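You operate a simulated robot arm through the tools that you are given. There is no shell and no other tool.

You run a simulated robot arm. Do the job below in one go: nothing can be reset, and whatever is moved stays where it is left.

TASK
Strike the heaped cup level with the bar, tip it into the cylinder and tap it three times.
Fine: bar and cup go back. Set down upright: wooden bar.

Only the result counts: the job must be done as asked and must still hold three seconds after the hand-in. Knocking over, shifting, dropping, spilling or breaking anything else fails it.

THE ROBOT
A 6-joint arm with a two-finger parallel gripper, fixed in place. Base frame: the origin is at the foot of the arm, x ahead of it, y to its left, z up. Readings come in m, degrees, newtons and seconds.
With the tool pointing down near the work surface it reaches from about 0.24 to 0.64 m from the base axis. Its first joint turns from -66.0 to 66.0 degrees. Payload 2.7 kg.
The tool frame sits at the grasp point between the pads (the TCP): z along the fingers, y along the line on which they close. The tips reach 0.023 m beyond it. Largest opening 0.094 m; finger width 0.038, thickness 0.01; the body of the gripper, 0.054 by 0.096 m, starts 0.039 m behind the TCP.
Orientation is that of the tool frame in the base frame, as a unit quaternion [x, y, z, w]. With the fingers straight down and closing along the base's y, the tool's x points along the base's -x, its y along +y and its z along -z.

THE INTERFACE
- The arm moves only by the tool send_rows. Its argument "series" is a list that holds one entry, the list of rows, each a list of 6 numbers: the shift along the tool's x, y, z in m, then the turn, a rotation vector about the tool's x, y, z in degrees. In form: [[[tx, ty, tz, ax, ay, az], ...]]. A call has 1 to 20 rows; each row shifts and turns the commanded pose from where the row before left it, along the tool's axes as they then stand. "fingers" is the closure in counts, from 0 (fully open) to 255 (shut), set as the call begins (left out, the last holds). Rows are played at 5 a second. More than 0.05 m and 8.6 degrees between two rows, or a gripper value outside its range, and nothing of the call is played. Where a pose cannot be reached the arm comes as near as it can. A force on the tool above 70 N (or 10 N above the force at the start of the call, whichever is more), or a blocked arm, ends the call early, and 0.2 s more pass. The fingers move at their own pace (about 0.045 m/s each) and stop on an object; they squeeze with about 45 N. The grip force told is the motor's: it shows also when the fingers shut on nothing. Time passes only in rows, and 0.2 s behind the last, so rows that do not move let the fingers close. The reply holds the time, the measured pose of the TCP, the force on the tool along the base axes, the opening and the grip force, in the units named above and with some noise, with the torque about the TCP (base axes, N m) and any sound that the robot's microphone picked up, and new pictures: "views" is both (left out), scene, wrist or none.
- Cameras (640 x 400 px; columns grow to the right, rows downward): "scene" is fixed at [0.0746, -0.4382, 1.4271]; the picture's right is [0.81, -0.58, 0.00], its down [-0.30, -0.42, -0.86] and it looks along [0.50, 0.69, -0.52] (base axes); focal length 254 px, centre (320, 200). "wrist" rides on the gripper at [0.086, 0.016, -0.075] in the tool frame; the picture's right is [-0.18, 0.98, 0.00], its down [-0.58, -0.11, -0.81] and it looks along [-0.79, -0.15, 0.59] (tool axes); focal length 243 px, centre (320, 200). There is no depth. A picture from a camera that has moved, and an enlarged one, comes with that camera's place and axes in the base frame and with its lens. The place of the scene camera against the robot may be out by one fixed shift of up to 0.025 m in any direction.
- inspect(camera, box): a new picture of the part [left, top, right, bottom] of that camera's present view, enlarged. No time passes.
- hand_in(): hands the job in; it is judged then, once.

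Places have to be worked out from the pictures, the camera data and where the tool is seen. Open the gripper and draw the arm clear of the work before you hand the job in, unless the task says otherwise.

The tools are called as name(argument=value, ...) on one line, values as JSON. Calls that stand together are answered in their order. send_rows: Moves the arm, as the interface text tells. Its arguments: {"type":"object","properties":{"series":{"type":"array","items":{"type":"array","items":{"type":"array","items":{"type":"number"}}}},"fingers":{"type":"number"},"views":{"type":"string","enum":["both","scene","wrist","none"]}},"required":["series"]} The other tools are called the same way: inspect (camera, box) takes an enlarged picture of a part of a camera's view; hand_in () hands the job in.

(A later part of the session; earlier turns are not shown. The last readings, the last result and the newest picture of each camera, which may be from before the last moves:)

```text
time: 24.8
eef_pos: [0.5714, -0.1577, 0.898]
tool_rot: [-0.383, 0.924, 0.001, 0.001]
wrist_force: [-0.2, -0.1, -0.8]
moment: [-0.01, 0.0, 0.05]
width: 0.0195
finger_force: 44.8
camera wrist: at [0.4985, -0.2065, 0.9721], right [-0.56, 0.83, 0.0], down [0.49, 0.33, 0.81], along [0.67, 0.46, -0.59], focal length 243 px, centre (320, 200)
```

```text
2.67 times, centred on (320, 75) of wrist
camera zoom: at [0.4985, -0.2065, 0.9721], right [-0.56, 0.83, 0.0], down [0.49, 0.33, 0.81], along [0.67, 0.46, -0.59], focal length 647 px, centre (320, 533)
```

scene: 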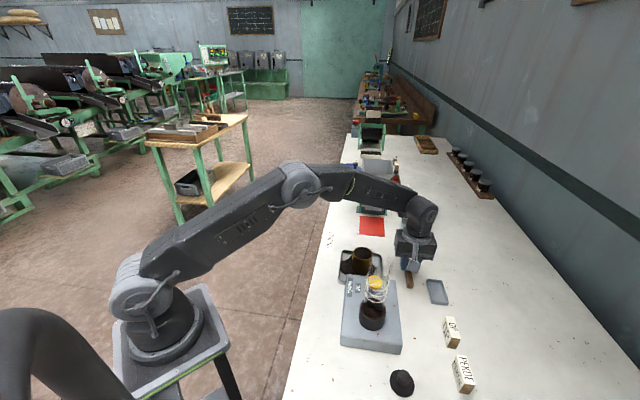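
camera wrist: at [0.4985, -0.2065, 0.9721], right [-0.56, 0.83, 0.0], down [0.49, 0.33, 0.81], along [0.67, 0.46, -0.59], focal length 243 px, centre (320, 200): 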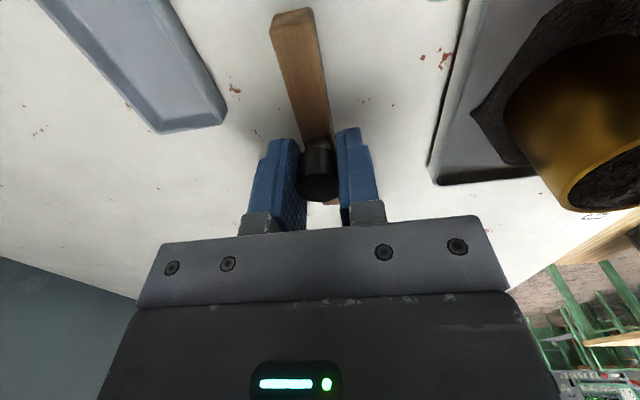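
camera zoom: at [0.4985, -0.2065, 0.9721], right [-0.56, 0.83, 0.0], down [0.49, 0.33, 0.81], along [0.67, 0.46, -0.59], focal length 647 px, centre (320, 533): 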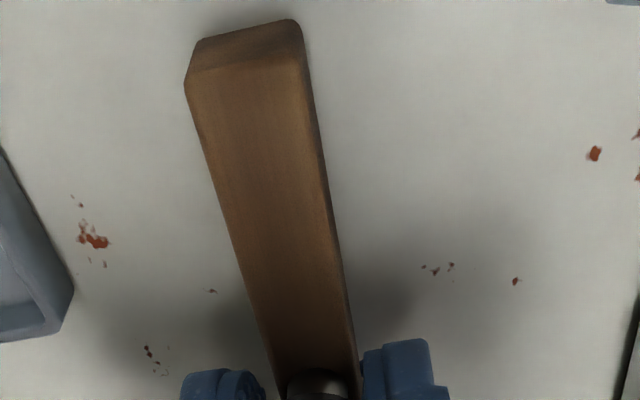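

The bar hangs about 10 mm above its original spot. I'll lower it gently to the table and check the contact force before releasing.

send_rows(series=[[[0, 0, 0.005, 0, 0, 0], [0, 0, 0.003, 0, 0, 0], [0, 0, 0.0015, 0, 0, 0], [0, 0, 0.0007, 0, 0, 0], [0, 0, 0, 0, 0, 0]]], views="none")

```text
time: 26.0
eef_pos: [0.5712, -0.1585, 0.8882]
tool_rot: [-0.382, 0.924, 0.0, 0.001]
wrist_force: [-0.5, -0.6, -0.2]
moment: [-0.04, 0.01, 0.0]
width: 0.0195
finger_force: 44.8
```

There's no clear contact yet, so I'll go down another fraction of a millimetre.

send_rows(series=[[[0, 0, 0.0004, 0, 0, 0], [0, 0, 0.0003, 0, 0, 0], [0, 0, 0, 0, 0, 0]]], views="none")

```text
time: 26.8
eef_pos: [0.5717, -0.1564, 0.8879]
tool_rot: [-0.383, 0.924, -0.001, 0.001]
wrist_force: [-1.4, -0.2, 3.4]
moment: [0.07, 0.01, 0.0]
width: 0.0196
finger_force: 45.3
```

The bar is resting on the table with 3.4 N. I'll ease up slightly, open the fingers fully, then rise straight up.

send_rows(series=[[[0, 0, -0.0003, 0, 0, 0], [0, 0, 0, 0, 0, 0]]], views="none")

send_rows(series=[[[0, 0, 0, 0, 0, 0], [0, 0, 0, 0, 0, 0], [0, 0, 0, 0, 0, 0], [0, 0, 0, 0, 0, 0], [0, 0, 0, 0, 0, 0], [0, 0, 0, 0, 0, 0]]], fingers=0)

send_rows(series=[[[0, 0, -0.01, 0, 0, 0], [0, 0, -0.02, 0, 0, 0], [0, 0, -0.03, 0, 0, 0], [0, 0, -0.04, 0, 0, 0], [0, 0, -0.04, 0, 0, 0]]])

inspect(camera="wrist", box=[220, 0, 460, 150])

inspect(camera="scene", box=[330, 225, 430, 300])

```text
time: 27.4
eef_pos: [0.5713, -0.1576, 0.8883]
tool_rot: [-0.383, 0.924, -0.001, 0.001]
wrist_force: [0.1, -0.4, 2.3]
moment: [0.04, 0.01, -0.04]
width: 0.0194
finger_force: 44.9
```

```text
time: 28.8
eef_pos: [0.5723, -0.158, 0.8882]
tool_rot: [-0.382, 0.924, -0.001, 0.001]
wrist_force: [-0.3, 0.4, 0.5]
moment: [0.01, 0.0, -0.01]
width: 0.0942
finger_force: 0.1
camera wrist: at [0.4991, -0.2067, 0.9616], right [-0.56, 0.83, 0.0], down [0.49, 0.33, 0.81], along [0.67, 0.46, -0.59], focal length 243 px, centre (320, 200)
```

scene: 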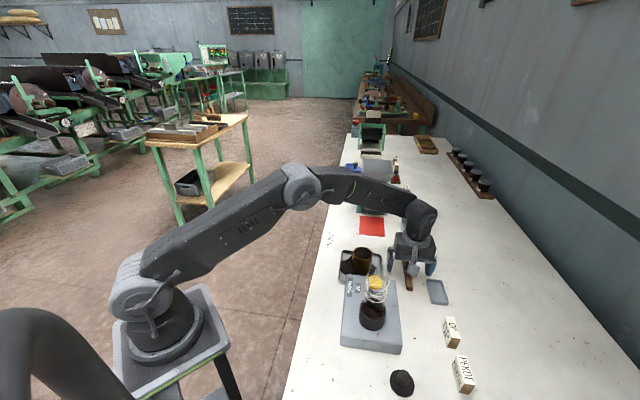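
wrist: 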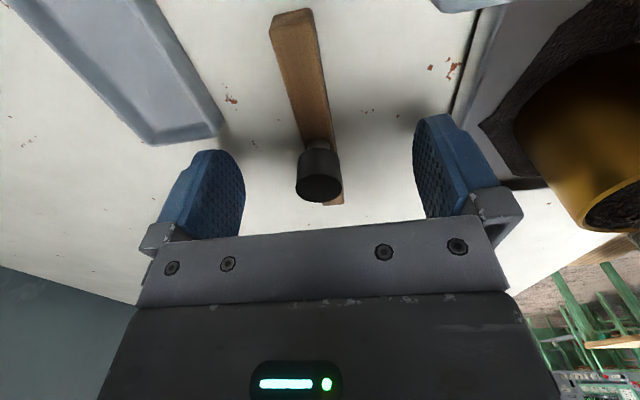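

```text
time: 30.0
eef_pos: [0.571, -0.1571, 1.0276]
tool_rot: [-0.383, 0.924, 0.0, 0.0]
wrist_force: [-0.6, 0.2, 0.5]
moment: [0.02, 0.0, 0.03]
width: 0.0942
finger_force: 0.0
camera wrist: at [0.4979, -0.2064, 1.1019], right [-0.56, 0.83, 0.0], down [0.49, 0.33, 0.81], along [0.67, 0.46, -0.59], focal length 243 px, centre (320, 200)
```

scene: 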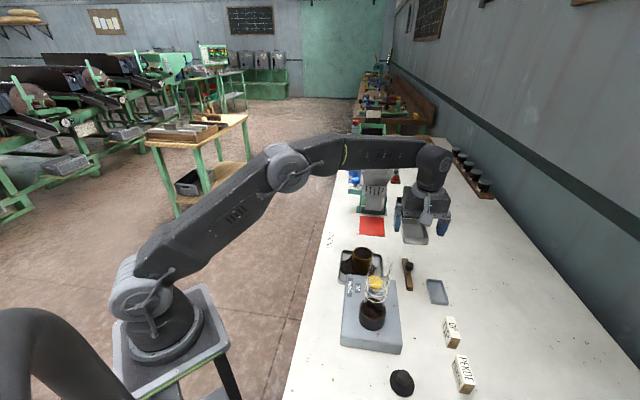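
wrist: 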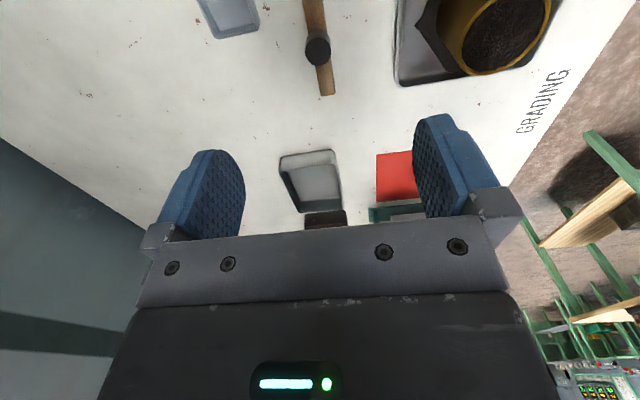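

```text
2.67 times, centred on (340, 75) of wrist
camera zoom: at [0.4979, -0.2064, 1.1019], right [-0.56, 0.83, 0.0], down [0.49, 0.33, 0.81], along [0.67, 0.46, -0.59], focal length 647 px, centre (267, 533)
```

zoom: 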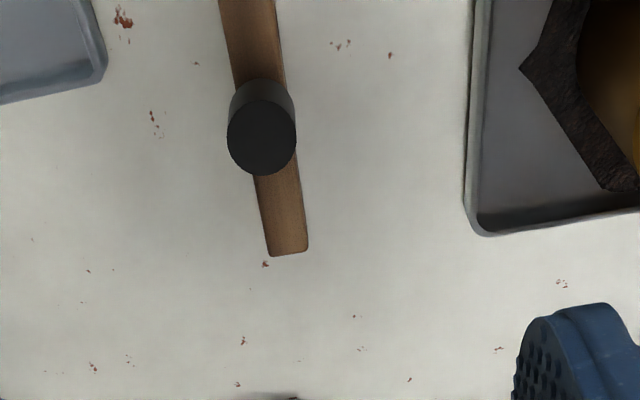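

```text
5.33 times, centred on (380, 262) of scene
camera zoom: at [0.0746, -0.4382, 1.4271], right [0.81, -0.58, 0.0], down [-0.3, -0.42, -0.86], along [0.5, 0.69, -0.52], focal length 1355 px, centre (0, -133)
```

zoom: 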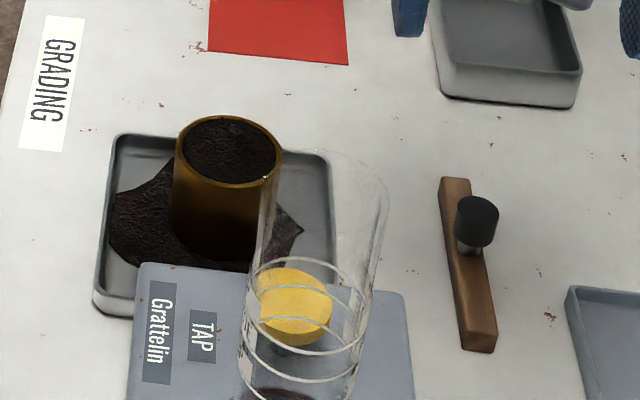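

The bar is standing back in place with its knob up. Next, the cup needs a side grasp with the wrist camera on top, so I'll retreat to a free spot and test turning the tool a further 90° about its own axis.

send_rows(series=[[[-0.0007, 0.0363, -0.0287, 0, 0, 0], [-0.0007, 0.0363, -0.0287, 0, 0, 0], [-0.0007, 0.0363, -0.0287, 0, 0, 0], [-0.0007, 0.0363, -0.0287, 0, 0, 0], [-0.0007, 0.0363, -0.0287, 0, 0, 0], [-0.0007, 0.0363, -0.0287, 0, 0, 0], [0, 0, 0, 0, 0, -7.5], [0, 0, 0, 0, 0, -7.5], [0, 0, 0, 0, 0, -7.5], [0, 0, 0, 0, 0, -7.5], [0, 0, 0, 0, 0, -7.5], [0, 0, 0, 0, 0, -7.5], [0, 0, 0, 0, 0, -7.5], [0, 0, 0, 0, 0, -7.5], [0, 0, 0, 0, 0, -7.5], [0, 0, 0, 0, 0, -7.5], [0, 0, 0, 0, 0, -7.5], [0, 0, 0, 0, 0, -7.5]]])

```text
time: 33.8
eef_pos: [0.4197, -0.0001, 1.1993]
tool_rot: [0.924, -0.382, 0.002, -0.001]
wrist_force: [0.4, -0.4, 1.1]
moment: [0.02, 0.01, 0.0]
width: 0.0941
finger_force: 0.1
camera wrist: at [0.4699, -0.0728, 1.2738], right [-0.82, -0.57, 0.0], down [-0.34, 0.49, 0.81], along [-0.46, 0.66, -0.59], focal length 243 px, centre (320, 200)
```

scene: 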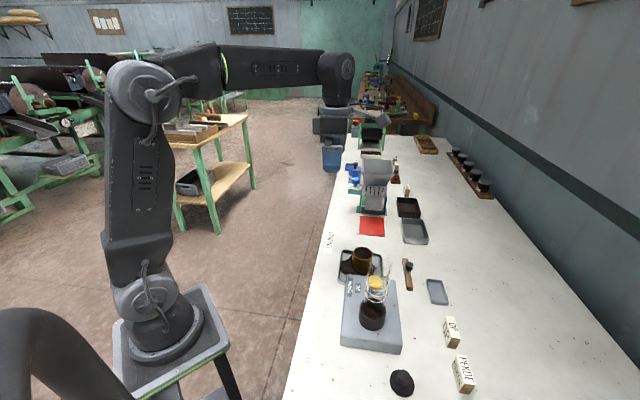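
wrist: 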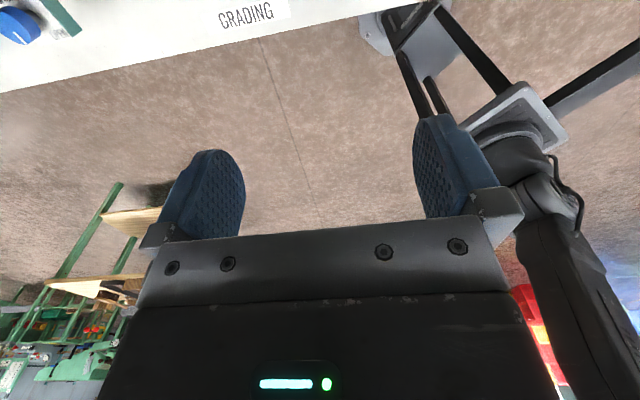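

The turn succeeded: the camera now sits on the wall side (tool x = (0.707, −0.707)). Now I'll pitch the tool up about its closing axis by 70° so the fingers point along the bench normal, 20° below horizontal.

send_rows(series=[[[0, 0, 0, 0, 7, 0], [0, 0, 0, 0, 7, 0], [0, 0, 0, 0, 7, 0], [0, 0, 0, 0, 7, 0], [0, 0, 0, 0, 7, 0], [0, 0, 0, 0, 7, 0], [0, 0, 0, 0, 7, 0], [0, 0, 0, 0, 7, 0], [0, 0, 0, 0, 7, 0], [0, 0, 0, 0, 7, 0], [0, 0, 0, 0, 0, 0]]])

```text
time: 36.2
eef_pos: [0.4205, -0.0009, 1.2008]
tool_rot: [0.757, -0.313, 0.531, 0.219]
wrist_force: [-0.3, 0.7, 0.6]
moment: [0.0, 0.03, -0.01]
width: 0.094
finger_force: 0.0
camera wrist: at [0.3798, 0.0175, 1.3059], right [-0.74, -0.65, -0.17], down [-0.6, 0.75, -0.27], along [0.31, -0.1, -0.95], focal length 243 px, centre (320, 200)
```

scene: 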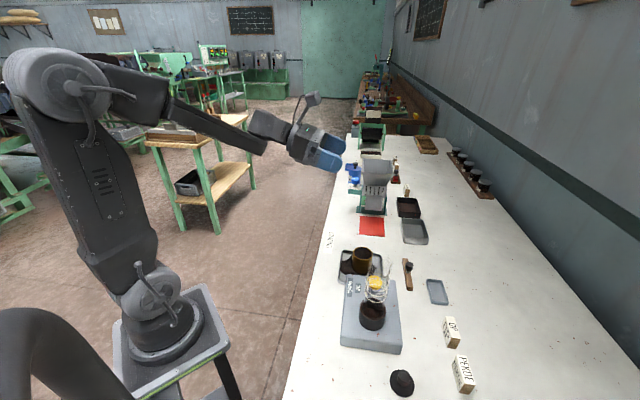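
wrist: 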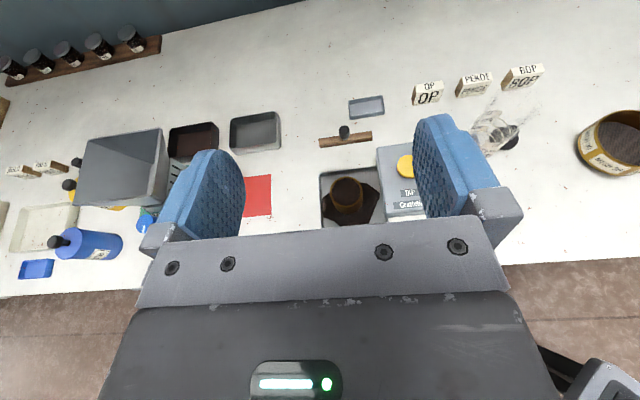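

The side-grasp attitude works and the camera now looks down on the bench. I'll lower to z≈1.0 behind the cup, on the bench-edge side, to measure the cup accurately.

send_rows(series=[[[-0.0384, -0.0002, 0.0115, 0, 0, 0], [-0.0384, -0.0002, 0.0115, 0, 0, 0], [-0.0384, -0.0002, 0.0115, 0, 0, 0], [-0.0384, -0.0002, 0.0115, 0, 0, 0], [-0.0384, -0.0002, 0.0115, 0, 0, 0], [0, 0, 0, 0, 0, 0]]])

inspect(camera="wrist", box=[220, 50, 420, 230])

inspect(camera="scene", box=[280, 180, 420, 300])

```text
time: 37.6
eef_pos: [0.4133, 0.0091, 1.0003]
tool_rot: [0.756, -0.315, 0.53, 0.22]
wrist_force: [-0.3, 0.0, 0.1]
moment: [-0.01, 0.02, 0.01]
width: 0.0944
finger_force: 0.0
camera wrist: at [0.3728, 0.027, 1.1055], right [-0.74, -0.65, -0.17], down [-0.6, 0.75, -0.27], along [0.31, -0.1, -0.95], focal length 243 px, centre (320, 200)
```

scene: 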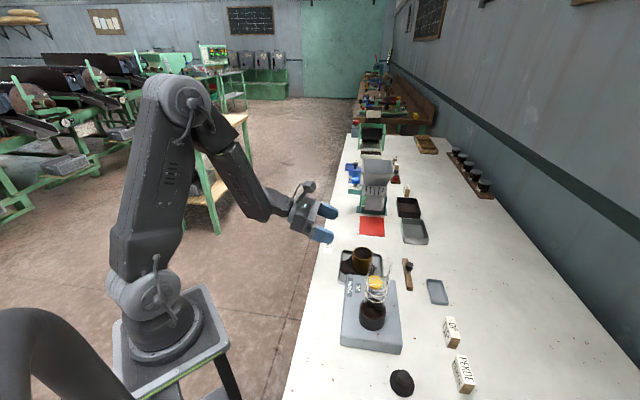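
wrist: 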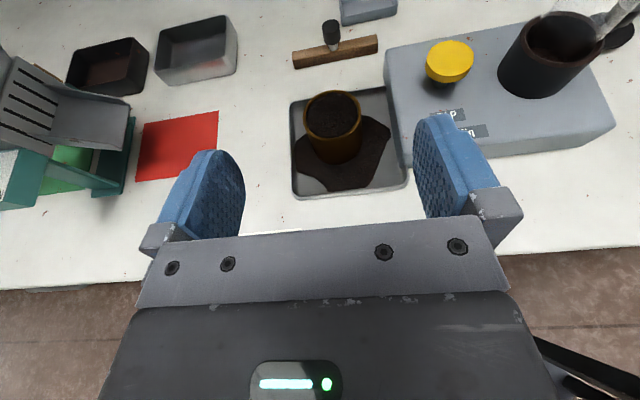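

```text
2.22 times, centred on (320, 140) of wrist
camera zoom: at [0.3728, 0.027, 1.1055], right [-0.74, -0.65, -0.17], down [-0.6, 0.75, -0.27], along [0.31, -0.1, -0.95], focal length 539 px, centre (320, 333)
```

zoom: 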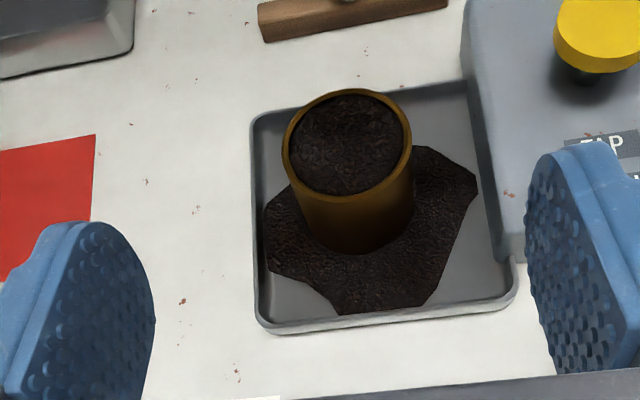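

```text
3.33 times, centred on (350, 240) of scene
camera zoom: at [0.0746, -0.4382, 1.4271], right [0.81, -0.58, 0.0], down [-0.3, -0.42, -0.86], along [0.5, 0.69, -0.52], focal length 847 px, centre (220, 67)
```

zoom: 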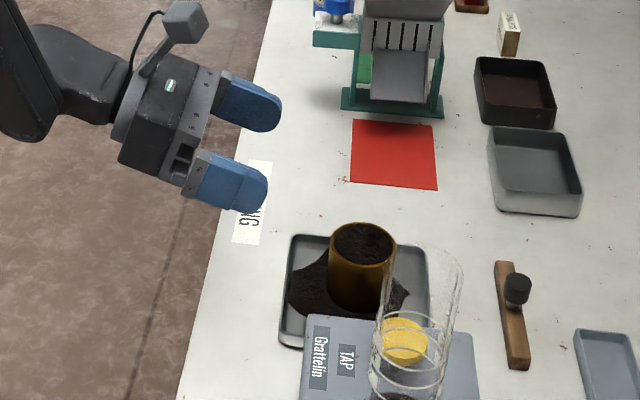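

From above, the cup axis is near (0.481, −0.062) with about 55 mm diameter, and the gripper is aligned within 3 mm. I'll lower to the start of a slanted approach along the finger axis, so the tips clear the tray rim.

send_rows(series=[[[-0.0256, 0.0009, 0.0086, 0, 0, 0], [-0.0256, 0.0009, 0.0086, 0, 0, 0], [-0.0256, 0.0008, 0.0086, 0, 0, 0], [0, 0, 0, 0, 0, 0]]])

inspect(camera="wrist", box=[220, 50, 420, 230])

inspect(camera="scene", box=[300, 210, 420, 300])

```text
time: 38.6
eef_pos: [0.4101, 0.0089, 0.9182]
tool_rot: [0.757, -0.314, 0.53, 0.219]
wrist_force: [0.2, -0.8, -0.3]
moment: [0.04, 0.01, 0.0]
width: 0.0941
finger_force: 0.0
camera wrist: at [0.3699, 0.0256, 1.0244], right [-0.74, -0.65, -0.18], down [-0.6, 0.75, -0.27], along [0.31, -0.1, -0.95], focal length 243 px, centre (320, 200)
```

scene: 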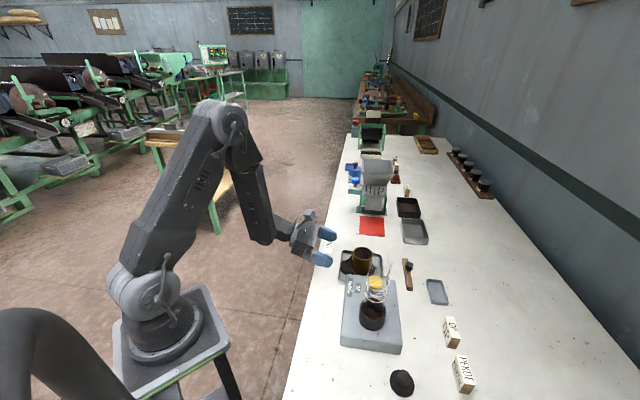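
wrist: 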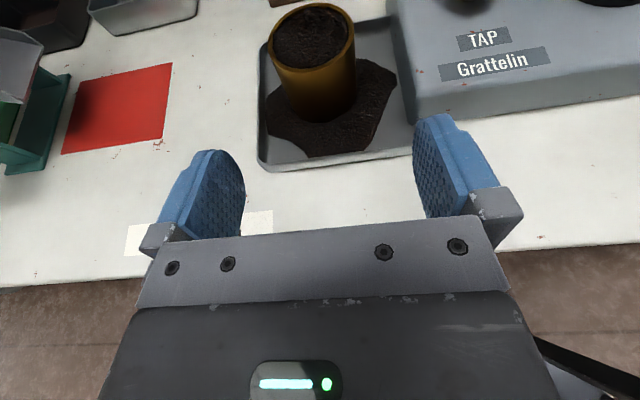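

```text
2.22 times, centred on (320, 140) of wrist
camera zoom: at [0.3699, 0.0256, 1.0244], right [-0.74, -0.65, -0.18], down [-0.6, 0.75, -0.27], along [0.31, -0.1, -0.95], focal length 539 px, centre (320, 333)
```

zoom: 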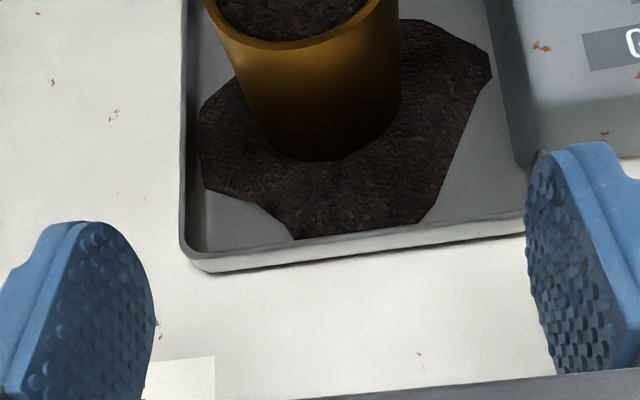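

```text
4.44 times, centred on (360, 255) of scene
camera zoom: at [0.0746, -0.4382, 1.4271], right [0.81, -0.58, 0.0], down [-0.3, -0.42, -0.86], along [0.5, 0.69, -0.52], focal length 1129 px, centre (142, -44)
```

zoom: 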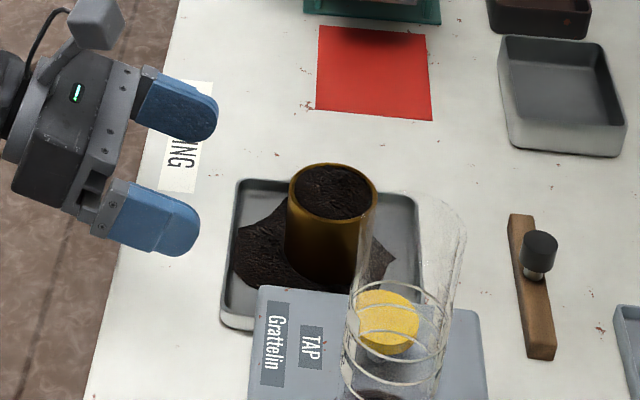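

The finger on the device side will pass close to the grey box, so I need the box edge's exact position. I'll enlarge that area.

inspect(camera="wrist", box=[330, 0, 490, 120])

inspect(camera="scene", box=[335, 245, 405, 300])

```text
3.33 times, centred on (410, 60) of wrist
camera zoom: at [0.3699, 0.0256, 1.0244], right [-0.74, -0.65, -0.18], down [-0.6, 0.75, -0.27], along [0.31, -0.1, -0.95], focal length 809 px, centre (20, 667)
```

zoom: 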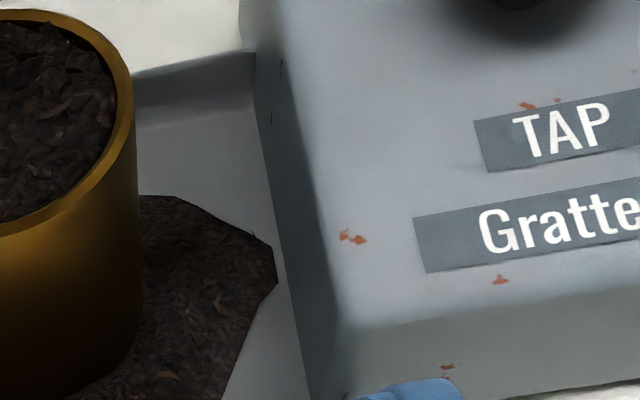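

```text
7.27 times, centred on (370, 272) of scene
camera zoom: at [0.0746, -0.4382, 1.4271], right [0.81, -0.58, 0.0], down [-0.3, -0.42, -0.86], along [0.5, 0.69, -0.52], focal length 1847 px, centre (-44, -327)
```

zoom: 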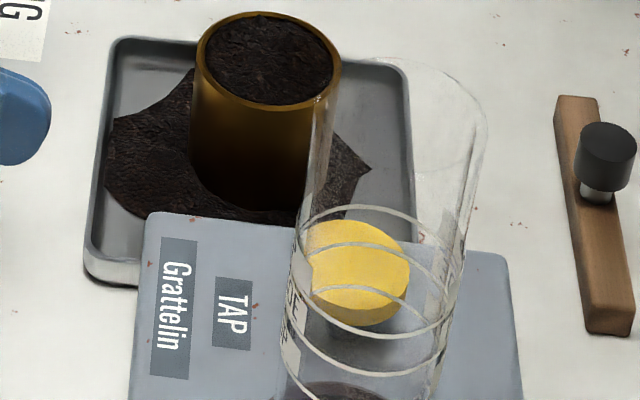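

The box's near edge is about 59 mm from the cup axis, so fully open fingers would only clear it by 2 mm. I'll pre-close the fingers to about 75 mm and then advance halfway along the finger axis.

send_rows(series=[[[0, 0, 0, 0, 0, 0], [0, 0, 0, 0, 0, 0], [0, 0, 0, 0, 0, 0]]], fingers=50, views="none")

send_rows(series=[[[0, 0, 0.015, 0, 0, 0], [0, 0, 0.015, 0, 0, 0], [0, 0, 0.015, 0, 0, 0], [0, 0, 0, 0, 0, 0]]])

inspect(camera="wrist", box=[200, 20, 440, 200])

inspect(camera="scene", box=[320, 225, 410, 293])

```text
time: 39.4
eef_pos: [0.4105, 0.0074, 0.9184]
tool_rot: [0.756, -0.314, 0.53, 0.22]
wrist_force: [0.2, 0.1, -0.6]
moment: [-0.03, -0.01, -0.01]
width: 0.0758
finger_force: 0.0
```

```text
time: 40.4
eef_pos: [0.4399, -0.0225, 0.9035]
tool_rot: [0.757, -0.314, 0.53, 0.22]
wrist_force: [-0.3, -0.1, 0.7]
moment: [0.02, -0.02, 0.02]
width: 0.0756
finger_force: 0.1
camera wrist: at [0.3998, -0.0044, 1.0094], right [-0.74, -0.65, -0.17], down [-0.6, 0.75, -0.27], along [0.31, -0.1, -0.95], focal length 243 px, centre (320, 200)
```

scene: 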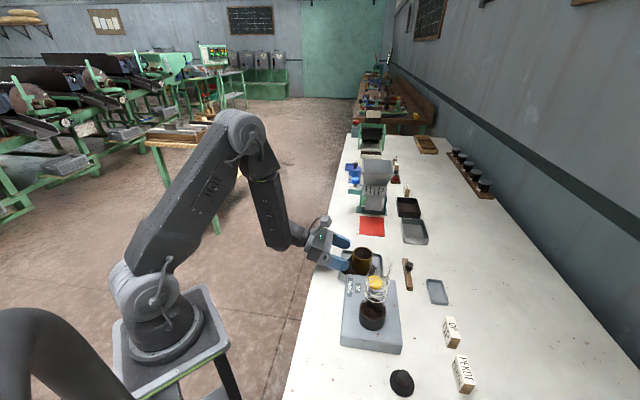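
wrist: 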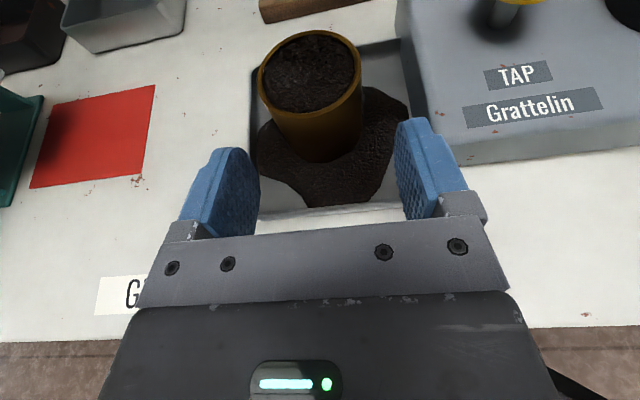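

```text
2.22 times, centred on (320, 110) of wrist
camera zoom: at [0.3998, -0.0044, 1.0094], right [-0.74, -0.65, -0.17], down [-0.6, 0.75, -0.27], along [0.31, -0.1, -0.95], focal length 539 px, centre (320, 400)
```

zoom: 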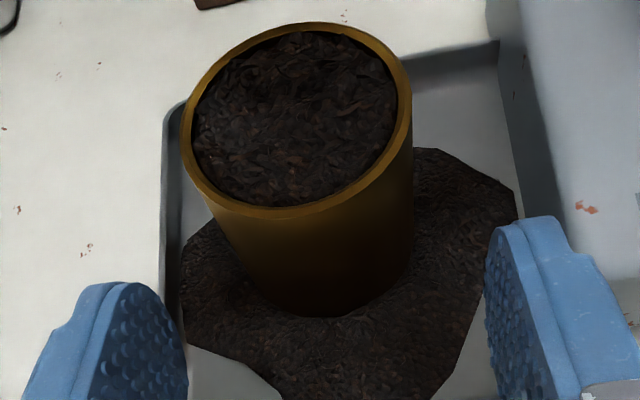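

```text
5.88 times, centred on (365, 259) of scene
camera zoom: at [0.0746, -0.4382, 1.4271], right [0.81, -0.58, 0.0], down [-0.3, -0.42, -0.86], along [0.5, 0.69, -0.52], focal length 1494 px, centre (55, -147)
```

zoom: 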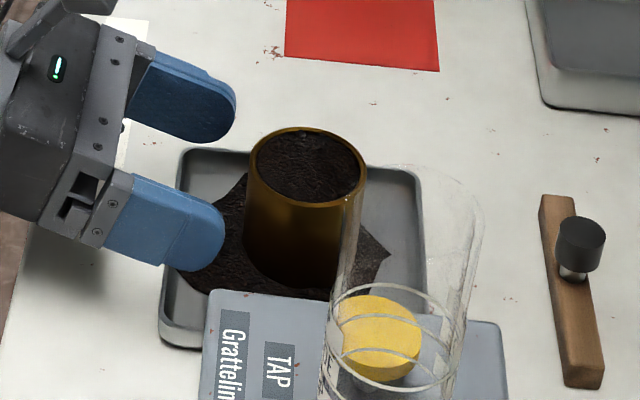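

The cup is centred between the fingers to within 2 mm. I'll continue the slanted advance of 52 mm with a 1.5 mm sideways trim.

send_rows(series=[[[0, -0.0015, 0.013, 0, 0, 0], [0, 0, 0.013, 0, 0, 0], [0, 0, 0.013, 0, 0, 0], [0, 0, 0.013, 0, 0, 0], [0, 0, 0, 0, 0, 0]]])

inspect(camera="wrist", box=[200, 60, 440, 240])

inspect(camera="scene", box=[320, 225, 410, 293])

```text
time: 41.6
eef_pos: [0.4756, -0.0562, 0.8846]
tool_rot: [0.757, -0.314, 0.529, 0.219]
wrist_force: [0.4, 0.3, -0.2]
moment: [-0.02, 0.02, -0.02]
width: 0.0756
finger_force: 0.0
camera wrist: at [0.4357, -0.0379, 0.9914], right [-0.74, -0.65, -0.17], down [-0.6, 0.75, -0.27], along [0.31, -0.1, -0.95], focal length 243 px, centre (320, 200)
```

scene: 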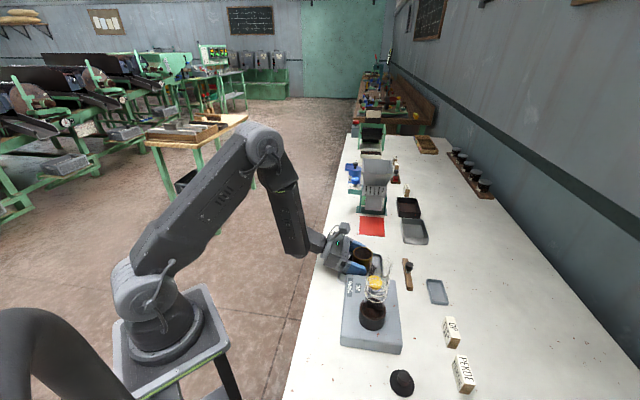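
wrist: 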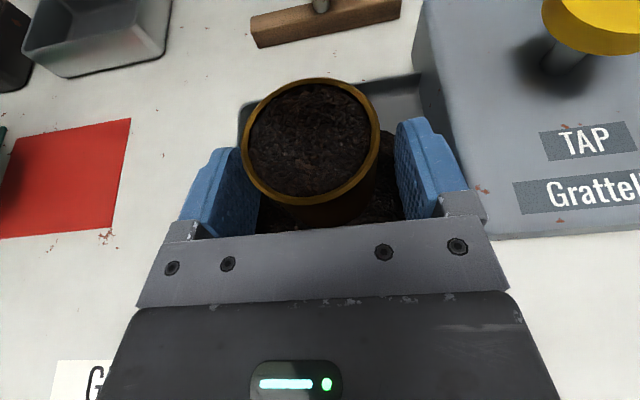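

```text
2.22 times, centred on (320, 150) of wrist
camera zoom: at [0.4357, -0.0379, 0.9914], right [-0.74, -0.65, -0.17], down [-0.6, 0.75, -0.27], along [0.31, -0.1, -0.95], focal length 539 px, centre (320, 311)
```

zoom: 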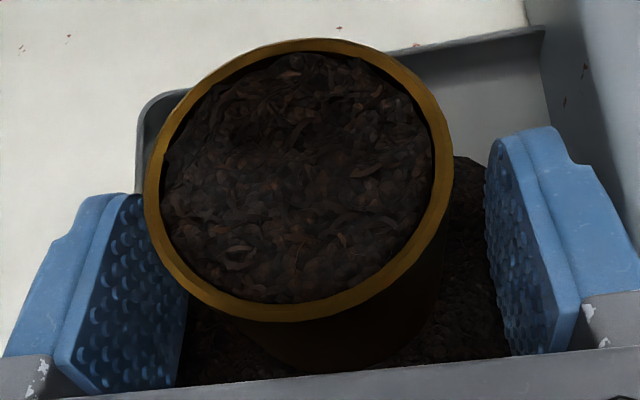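

```text
5.88 times, centred on (365, 259) of scene
camera zoom: at [0.0746, -0.4382, 1.4271], right [0.81, -0.58, 0.0], down [-0.3, -0.42, -0.86], along [0.5, 0.69, -0.52], focal length 1494 px, centre (55, -147)
```

zoom: 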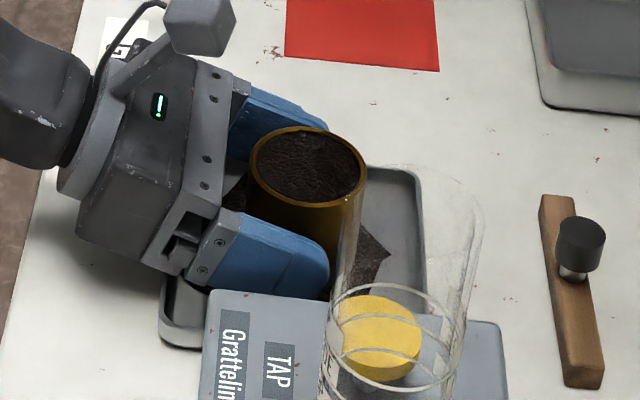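

The cup sits centred between the pads with its axis about 8 mm ahead of the TCP. I'll close the fingers on it.

send_rows(series=[[[0, 0, 0, 0, 0, 0], [0, 0, 0, 0, 0, 0], [0, 0, 0, 0, 0, 0], [0, 0, 0, 0, 0, 0]]], fingers=255)

inspect(camera="wrist", box=[200, 60, 440, 240])

```text
time: 42.6
eef_pos: [0.4757, -0.0561, 0.8866]
tool_rot: [0.757, -0.314, 0.53, 0.219]
wrist_force: [0.4, -1.2, -0.3]
moment: [0.0, 0.04, -0.03]
width: 0.0541
finger_force: 45.1
camera wrist: at [0.4355, -0.0378, 0.9915], right [-0.74, -0.65, -0.17], down [-0.6, 0.75, -0.27], along [0.31, -0.1, -0.95], focal length 243 px, centre (320, 200)
```

scene: 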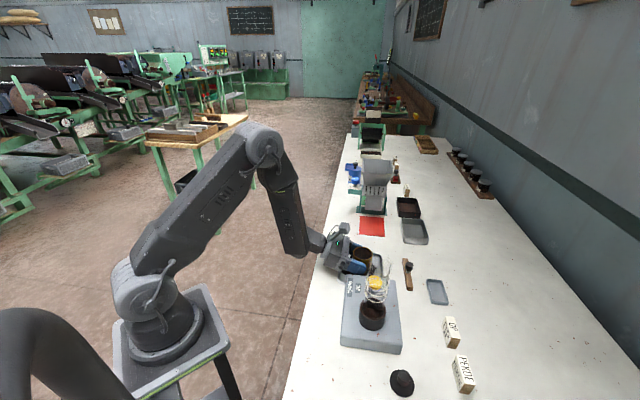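
wrist: 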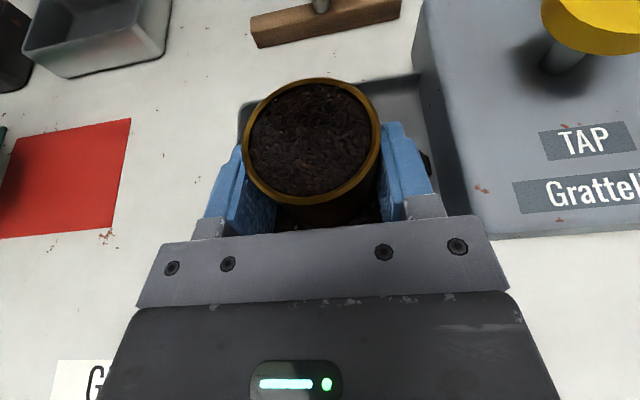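

```text
2.22 times, centred on (320, 150) of wrist
camera zoom: at [0.4355, -0.0378, 0.9915], right [-0.74, -0.65, -0.17], down [-0.6, 0.75, -0.27], along [0.31, -0.1, -0.95], focal length 539 px, centre (320, 311)
```

zoom: 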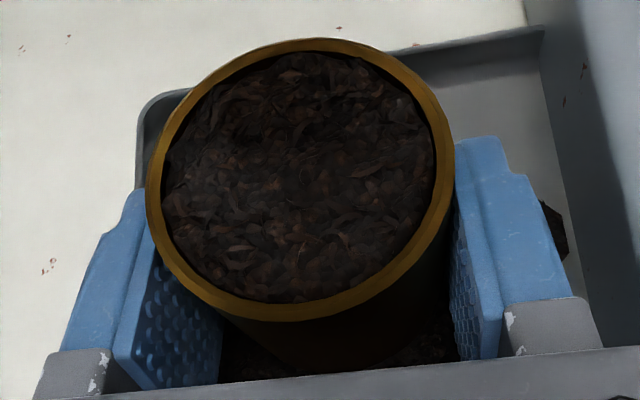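

The cup is held (54 mm). I'll lift it straight up slowly, keeping it upright.

send_rows(series=[[[0.0047, 0, -0.0017, 0, 0, 0], [0.0094, 0, -0.0034, 0, 0, 0], [0.0141, 0, -0.0051, 0, 0, 0], [0.0188, 0, -0.0068, 0, 0, 0], [0.0188, 0, -0.0068, 0, 0, 0], [0.0188, 0, -0.0068, 0, 0, 0], [0.0188, 0, -0.0068, 0, 0, 0], [0.0188, 0, -0.0068, 0, 0, 0], [0.0094, 0, -0.0034, 0, 0, 0], [0, 0, 0, 0, 0, 0]]])

inspect(camera="scene", box=[320, 200, 420, 290])

```text
time: 44.8
eef_pos: [0.476, -0.056, 1.0269]
tool_rot: [0.757, -0.313, 0.53, 0.218]
wrist_force: [-0.8, -0.5, -1.3]
moment: [0.02, 0.02, 0.0]
width: 0.054
finger_force: 45.3
camera wrist: at [0.435, -0.0377, 1.1319], right [-0.74, -0.65, -0.17], down [-0.6, 0.75, -0.27], along [0.31, -0.1, -0.95], focal length 243 px, centre (320, 200)
```

scene: 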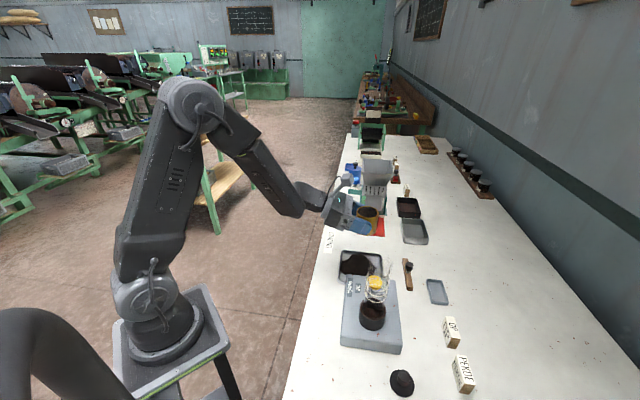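
wrist: 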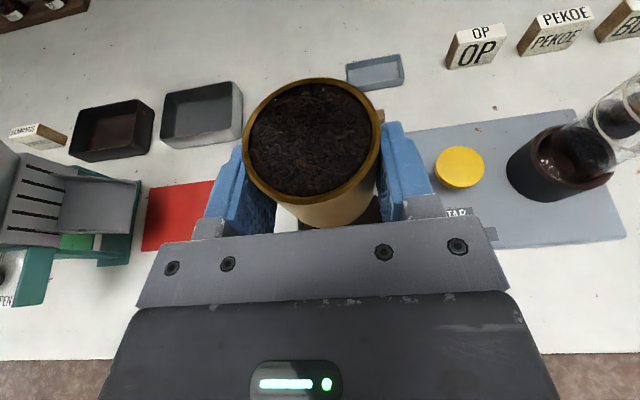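

```text
4.44 times, centred on (370, 245) of scene
camera zoom: at [0.0747, -0.4382, 1.4271], right [0.81, -0.58, 0.0], down [-0.3, -0.42, -0.86], along [0.5, 0.69, -0.52], focal length 1129 px, centre (98, 0)
```

zoom: 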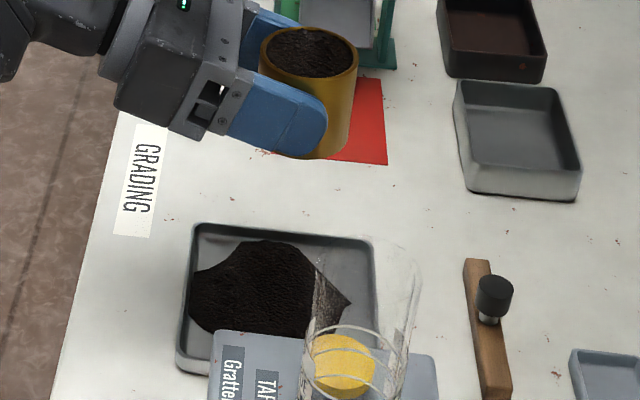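

The cup is up and still full and level. I'll rise further and slightly back so the wrist camera can see the glass cylinder's mouth for measuring.

send_rows(series=[[[0.0105, 0, -0.0063, 0, 0, 0], [0.0211, 0, -0.0126, 0, 0, 0], [0.0211, 0, -0.0126, 0, 0, 0], [0.0211, 0, -0.0126, 0, 0, 0], [0.0211, 0, -0.0126, 0, 0, 0], [0.0211, 0, -0.0126, 0, 0, 0], [0.0211, 0, -0.0126, 0, 0, 0], [0.0211, 0, -0.0126, 0, 0, 0], [0.0105, 0, -0.0063, 0, 0, 0], [0, 0, 0, 0, 0, 0]]])

inspect(camera="wrist", box=[420, 60, 580, 220])

inspect(camera="scene", box=[335, 245, 415, 345])

```text
time: 47.0
eef_pos: [0.45, -0.0298, 1.2192]
tool_rot: [0.757, -0.314, 0.53, 0.219]
wrist_force: [0.1, 0.0, -1.2]
moment: [0.02, -0.01, 0.0]
width: 0.0545
finger_force: 44.3
camera wrist: at [0.4088, -0.0117, 1.3249], right [-0.74, -0.65, -0.17], down [-0.6, 0.75, -0.27], along [0.31, -0.1, -0.95], focal length 243 px, centre (320, 200)
```

scene: 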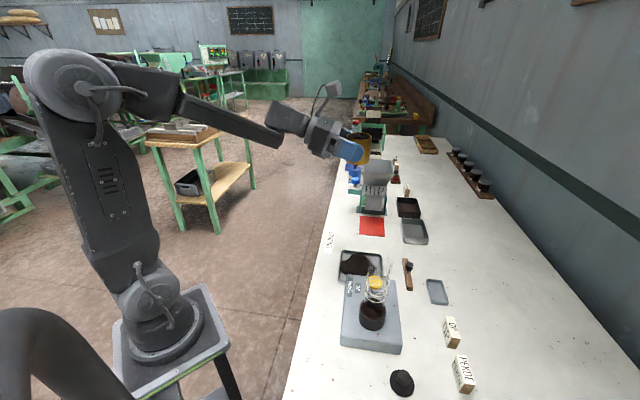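
wrist: 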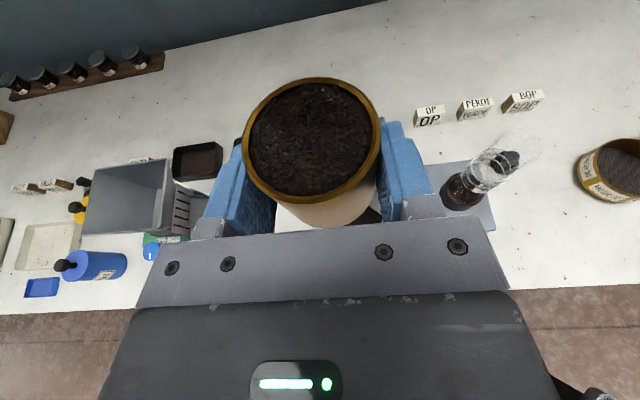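

```text
2.50 times, centred on (500, 140) of wrist
camera zoom: at [0.4088, -0.0117, 1.3249], right [-0.74, -0.65, -0.17], down [-0.6, 0.75, -0.27], along [0.31, -0.1, -0.95], focal length 606 px, centre (-130, 350)
```

zoom: 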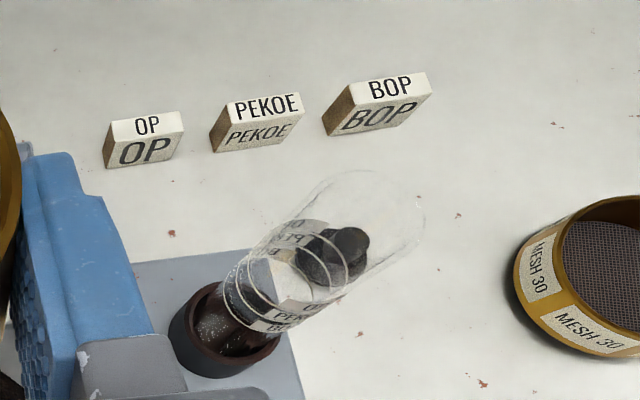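

```text
4.00 times, centred on (375, 295) of scene
camera zoom: at [0.0747, -0.4382, 1.4271], right [0.81, -0.58, 0.0], down [-0.3, -0.42, -0.86], along [0.5, 0.69, -0.52], focal length 1016 px, centre (100, -180)
```

zoom: 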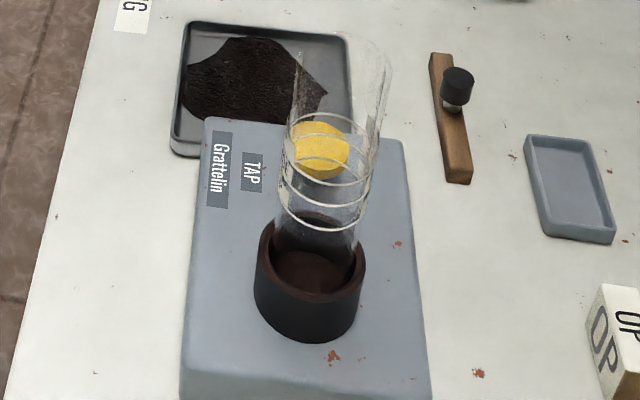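

The glass rim is faintly visible; I'll zoom in on the mouth for accurate measurement.

inspect(camera="wrist", box=[480, 115, 550, 175])

inspect(camera="wrist", box=[430, 140, 530, 215])

inspect(camera="scene", box=[355, 245, 405, 285])

```text
6.67 times, centred on (515, 145) of wrist
camera zoom: at [0.4088, -0.0117, 1.3249], right [-0.74, -0.65, -0.17], down [-0.6, 0.75, -0.27], along [0.31, -0.1, -0.95], focal length 1618 px, centre (-980, 567)
```

zoom: 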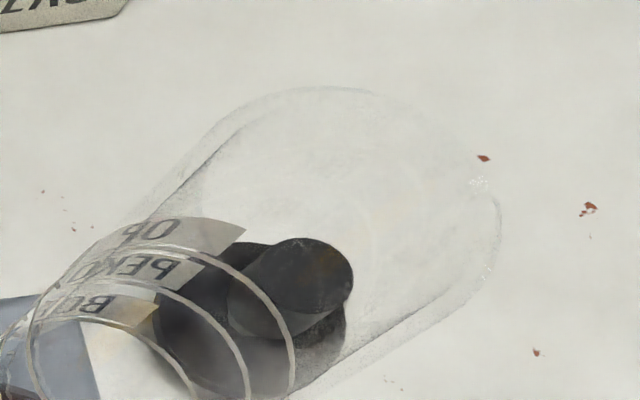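

```text
5.33 times, centred on (480, 178) of wrist
camera zoom: at [0.4088, -0.0117, 1.3249], right [-0.74, -0.65, -0.17], down [-0.6, 0.75, -0.27], along [0.31, -0.1, -0.95], focal length 1294 px, centre (-533, 320)
```

zoom: 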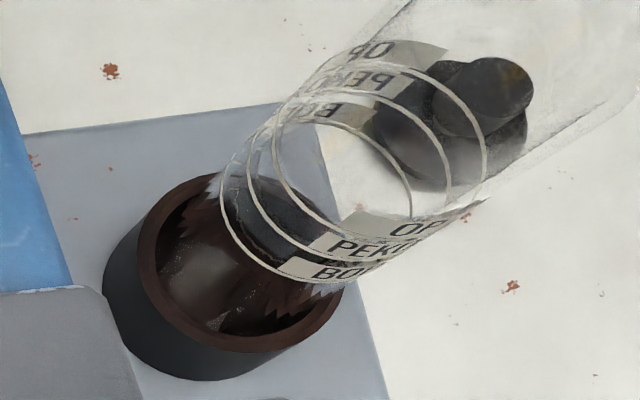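

```text
10.00 times, centred on (380, 265) of scene
camera zoom: at [0.0747, -0.4382, 1.4271], right [0.81, -0.58, 0.0], down [-0.3, -0.42, -0.86], along [0.5, 0.69, -0.52], focal length 2540 px, centre (-280, -450)
```

zoom: 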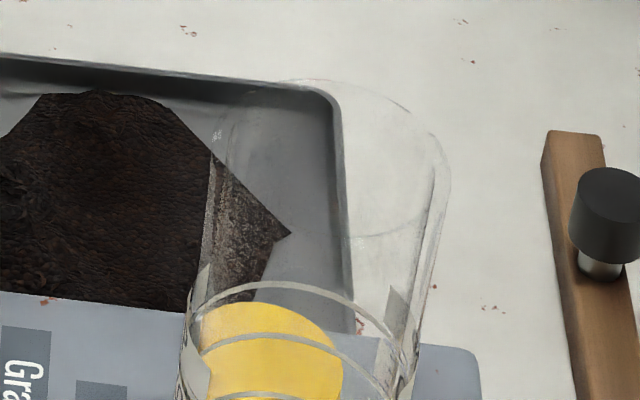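

Combining wrist and scene views puts the mouth centre at about (0.366, −0.2135, 1.063), with about 47 mm outer diameter. I'll carry the upright cup to a staging point 10 cm from the mouth, along the bench and above glass height.

send_rows(series=[[[-0.0028, 0.0075, 0.0066, 0, 0, 0], [-0.0057, 0.0149, 0.0132, 0, 0, 0], [-0.0057, 0.0149, 0.0132, 0, 0, 0], [-0.0057, 0.0149, 0.0132, 0, 0, 0], [-0.0057, 0.0149, 0.0132, 0, 0, 0], [-0.0057, 0.0149, 0.0132, 0, 0, 0], [-0.0028, 0.0075, 0.0066, 0, 0, 0], [0, 0, 0, 0, 0, 0]]])

inspect(camera="wrist", box=[380, 40, 560, 220])

inspect(camera="scene", box=[330, 200, 430, 300])

```text
time: 48.8
eef_pos: [0.4297, -0.1368, 1.1597]
tool_rot: [0.757, -0.314, 0.53, 0.219]
wrist_force: [-0.2, -0.1, -0.8]
moment: [0.0, 0.03, 0.02]
width: 0.0541
finger_force: 45.1
camera wrist: at [0.3897, -0.1192, 1.2656], right [-0.74, -0.65, -0.17], down [-0.6, 0.75, -0.27], along [0.31, -0.1, -0.95], focal length 243 px, centre (320, 200)
```

scene: 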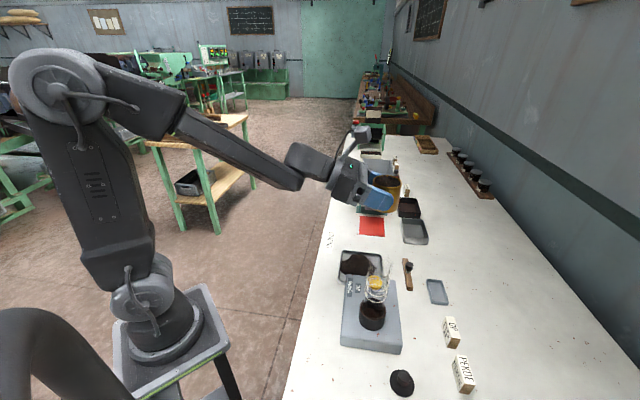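
wrist: 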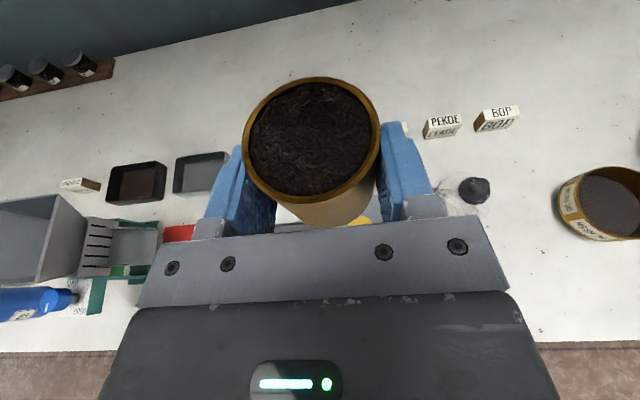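

```text
2.22 times, centred on (470, 130) of wrist
camera zoom: at [0.3897, -0.1192, 1.2656], right [-0.74, -0.65, -0.17], down [-0.6, 0.75, -0.27], along [0.31, -0.1, -0.95], focal length 539 px, centre (-13, 356)
```

zoom: 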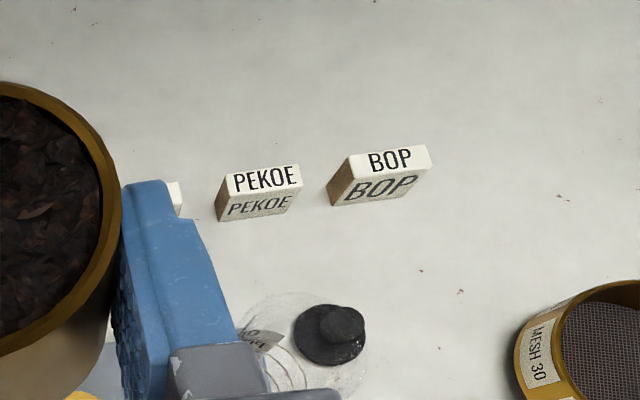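

```text
4.00 times, centred on (380, 250) of scene
camera zoom: at [0.0747, -0.4382, 1.4271], right [0.81, -0.58, 0.0], down [-0.3, -0.42, -0.86], along [0.5, 0.69, -0.52], focal length 1016 px, centre (80, 0)
```

zoom: 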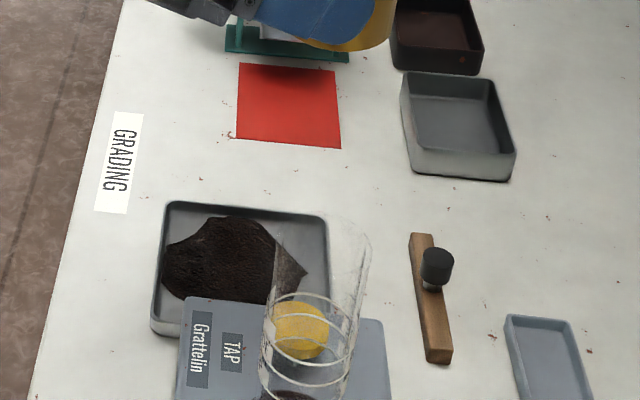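

The close view confirms the mouth centre at (0.366, −0.213). I'll slide the cup along the bench until its lip is over the mouth centre, then lower to about 12 mm clearance between cup bottom and glass.

send_rows(series=[[[0, 0.01, 0, 0, 0, 0], [0, 0.02, 0, 0, 0, 0], [0, 0.02, 0, 0, 0, 0], [0, 0.0197, 0, 0, 0, 0], [0, 0, 0, 0, 0, 0]]])

inspect(camera="scene", box=[340, 200, 420, 300])

inspect(camera="wrist", box=[230, 60, 470, 240])

```text
time: 50.0
eef_pos: [0.3806, -0.1866, 1.1582]
tool_rot: [0.757, -0.314, 0.53, 0.219]
wrist_force: [0.0, 1.0, -1.2]
moment: [-0.04, 0.03, -0.01]
width: 0.054
finger_force: 44.9
camera wrist: at [0.3405, -0.1688, 1.2648], right [-0.74, -0.65, -0.17], down [-0.6, 0.75, -0.27], along [0.31, -0.1, -0.95], focal length 243 px, centre (320, 200)
```

scene: 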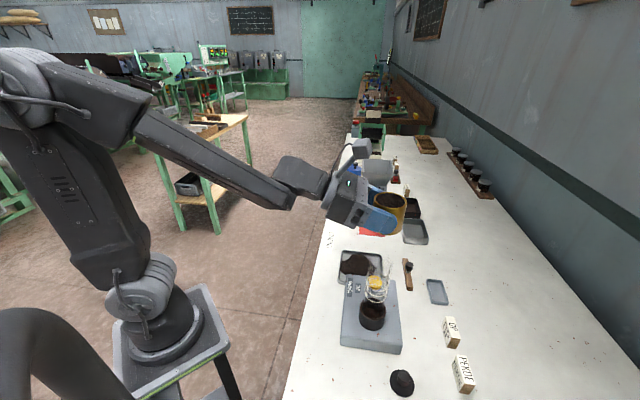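
wrist: 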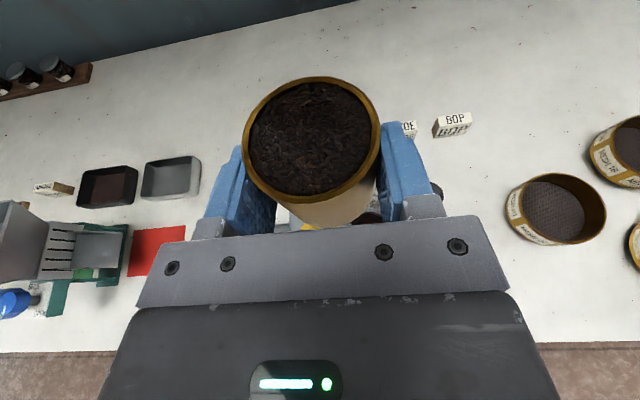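

```text
4.00 times, centred on (380, 250) of scene
camera zoom: at [0.0746, -0.4382, 1.4271], right [0.81, -0.58, 0.0], down [-0.3, -0.42, -0.86], along [0.5, 0.69, -0.52], focal length 1016 px, centre (80, 0)
```

zoom: 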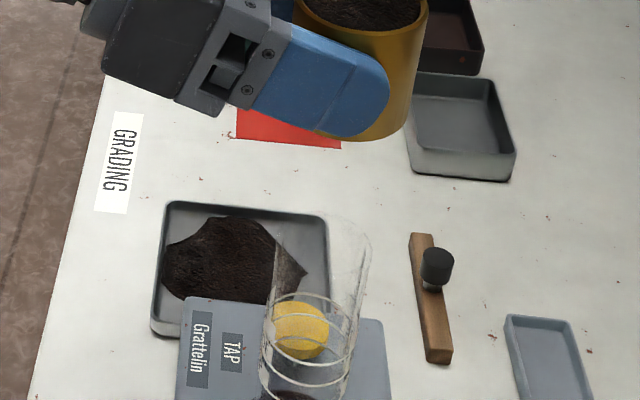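

```text
2.22 times, centred on (350, 150) of wrist
camera zoom: at [0.3405, -0.1688, 1.2648], right [-0.74, -0.65, -0.17], down [-0.6, 0.75, -0.27], along [0.31, -0.1, -0.95], focal length 539 px, centre (253, 311)
```

zoom: 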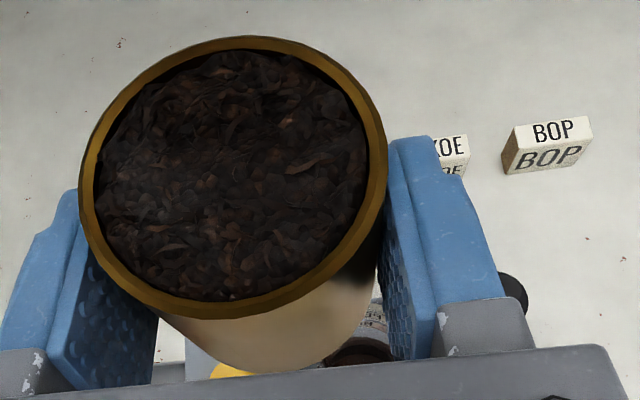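

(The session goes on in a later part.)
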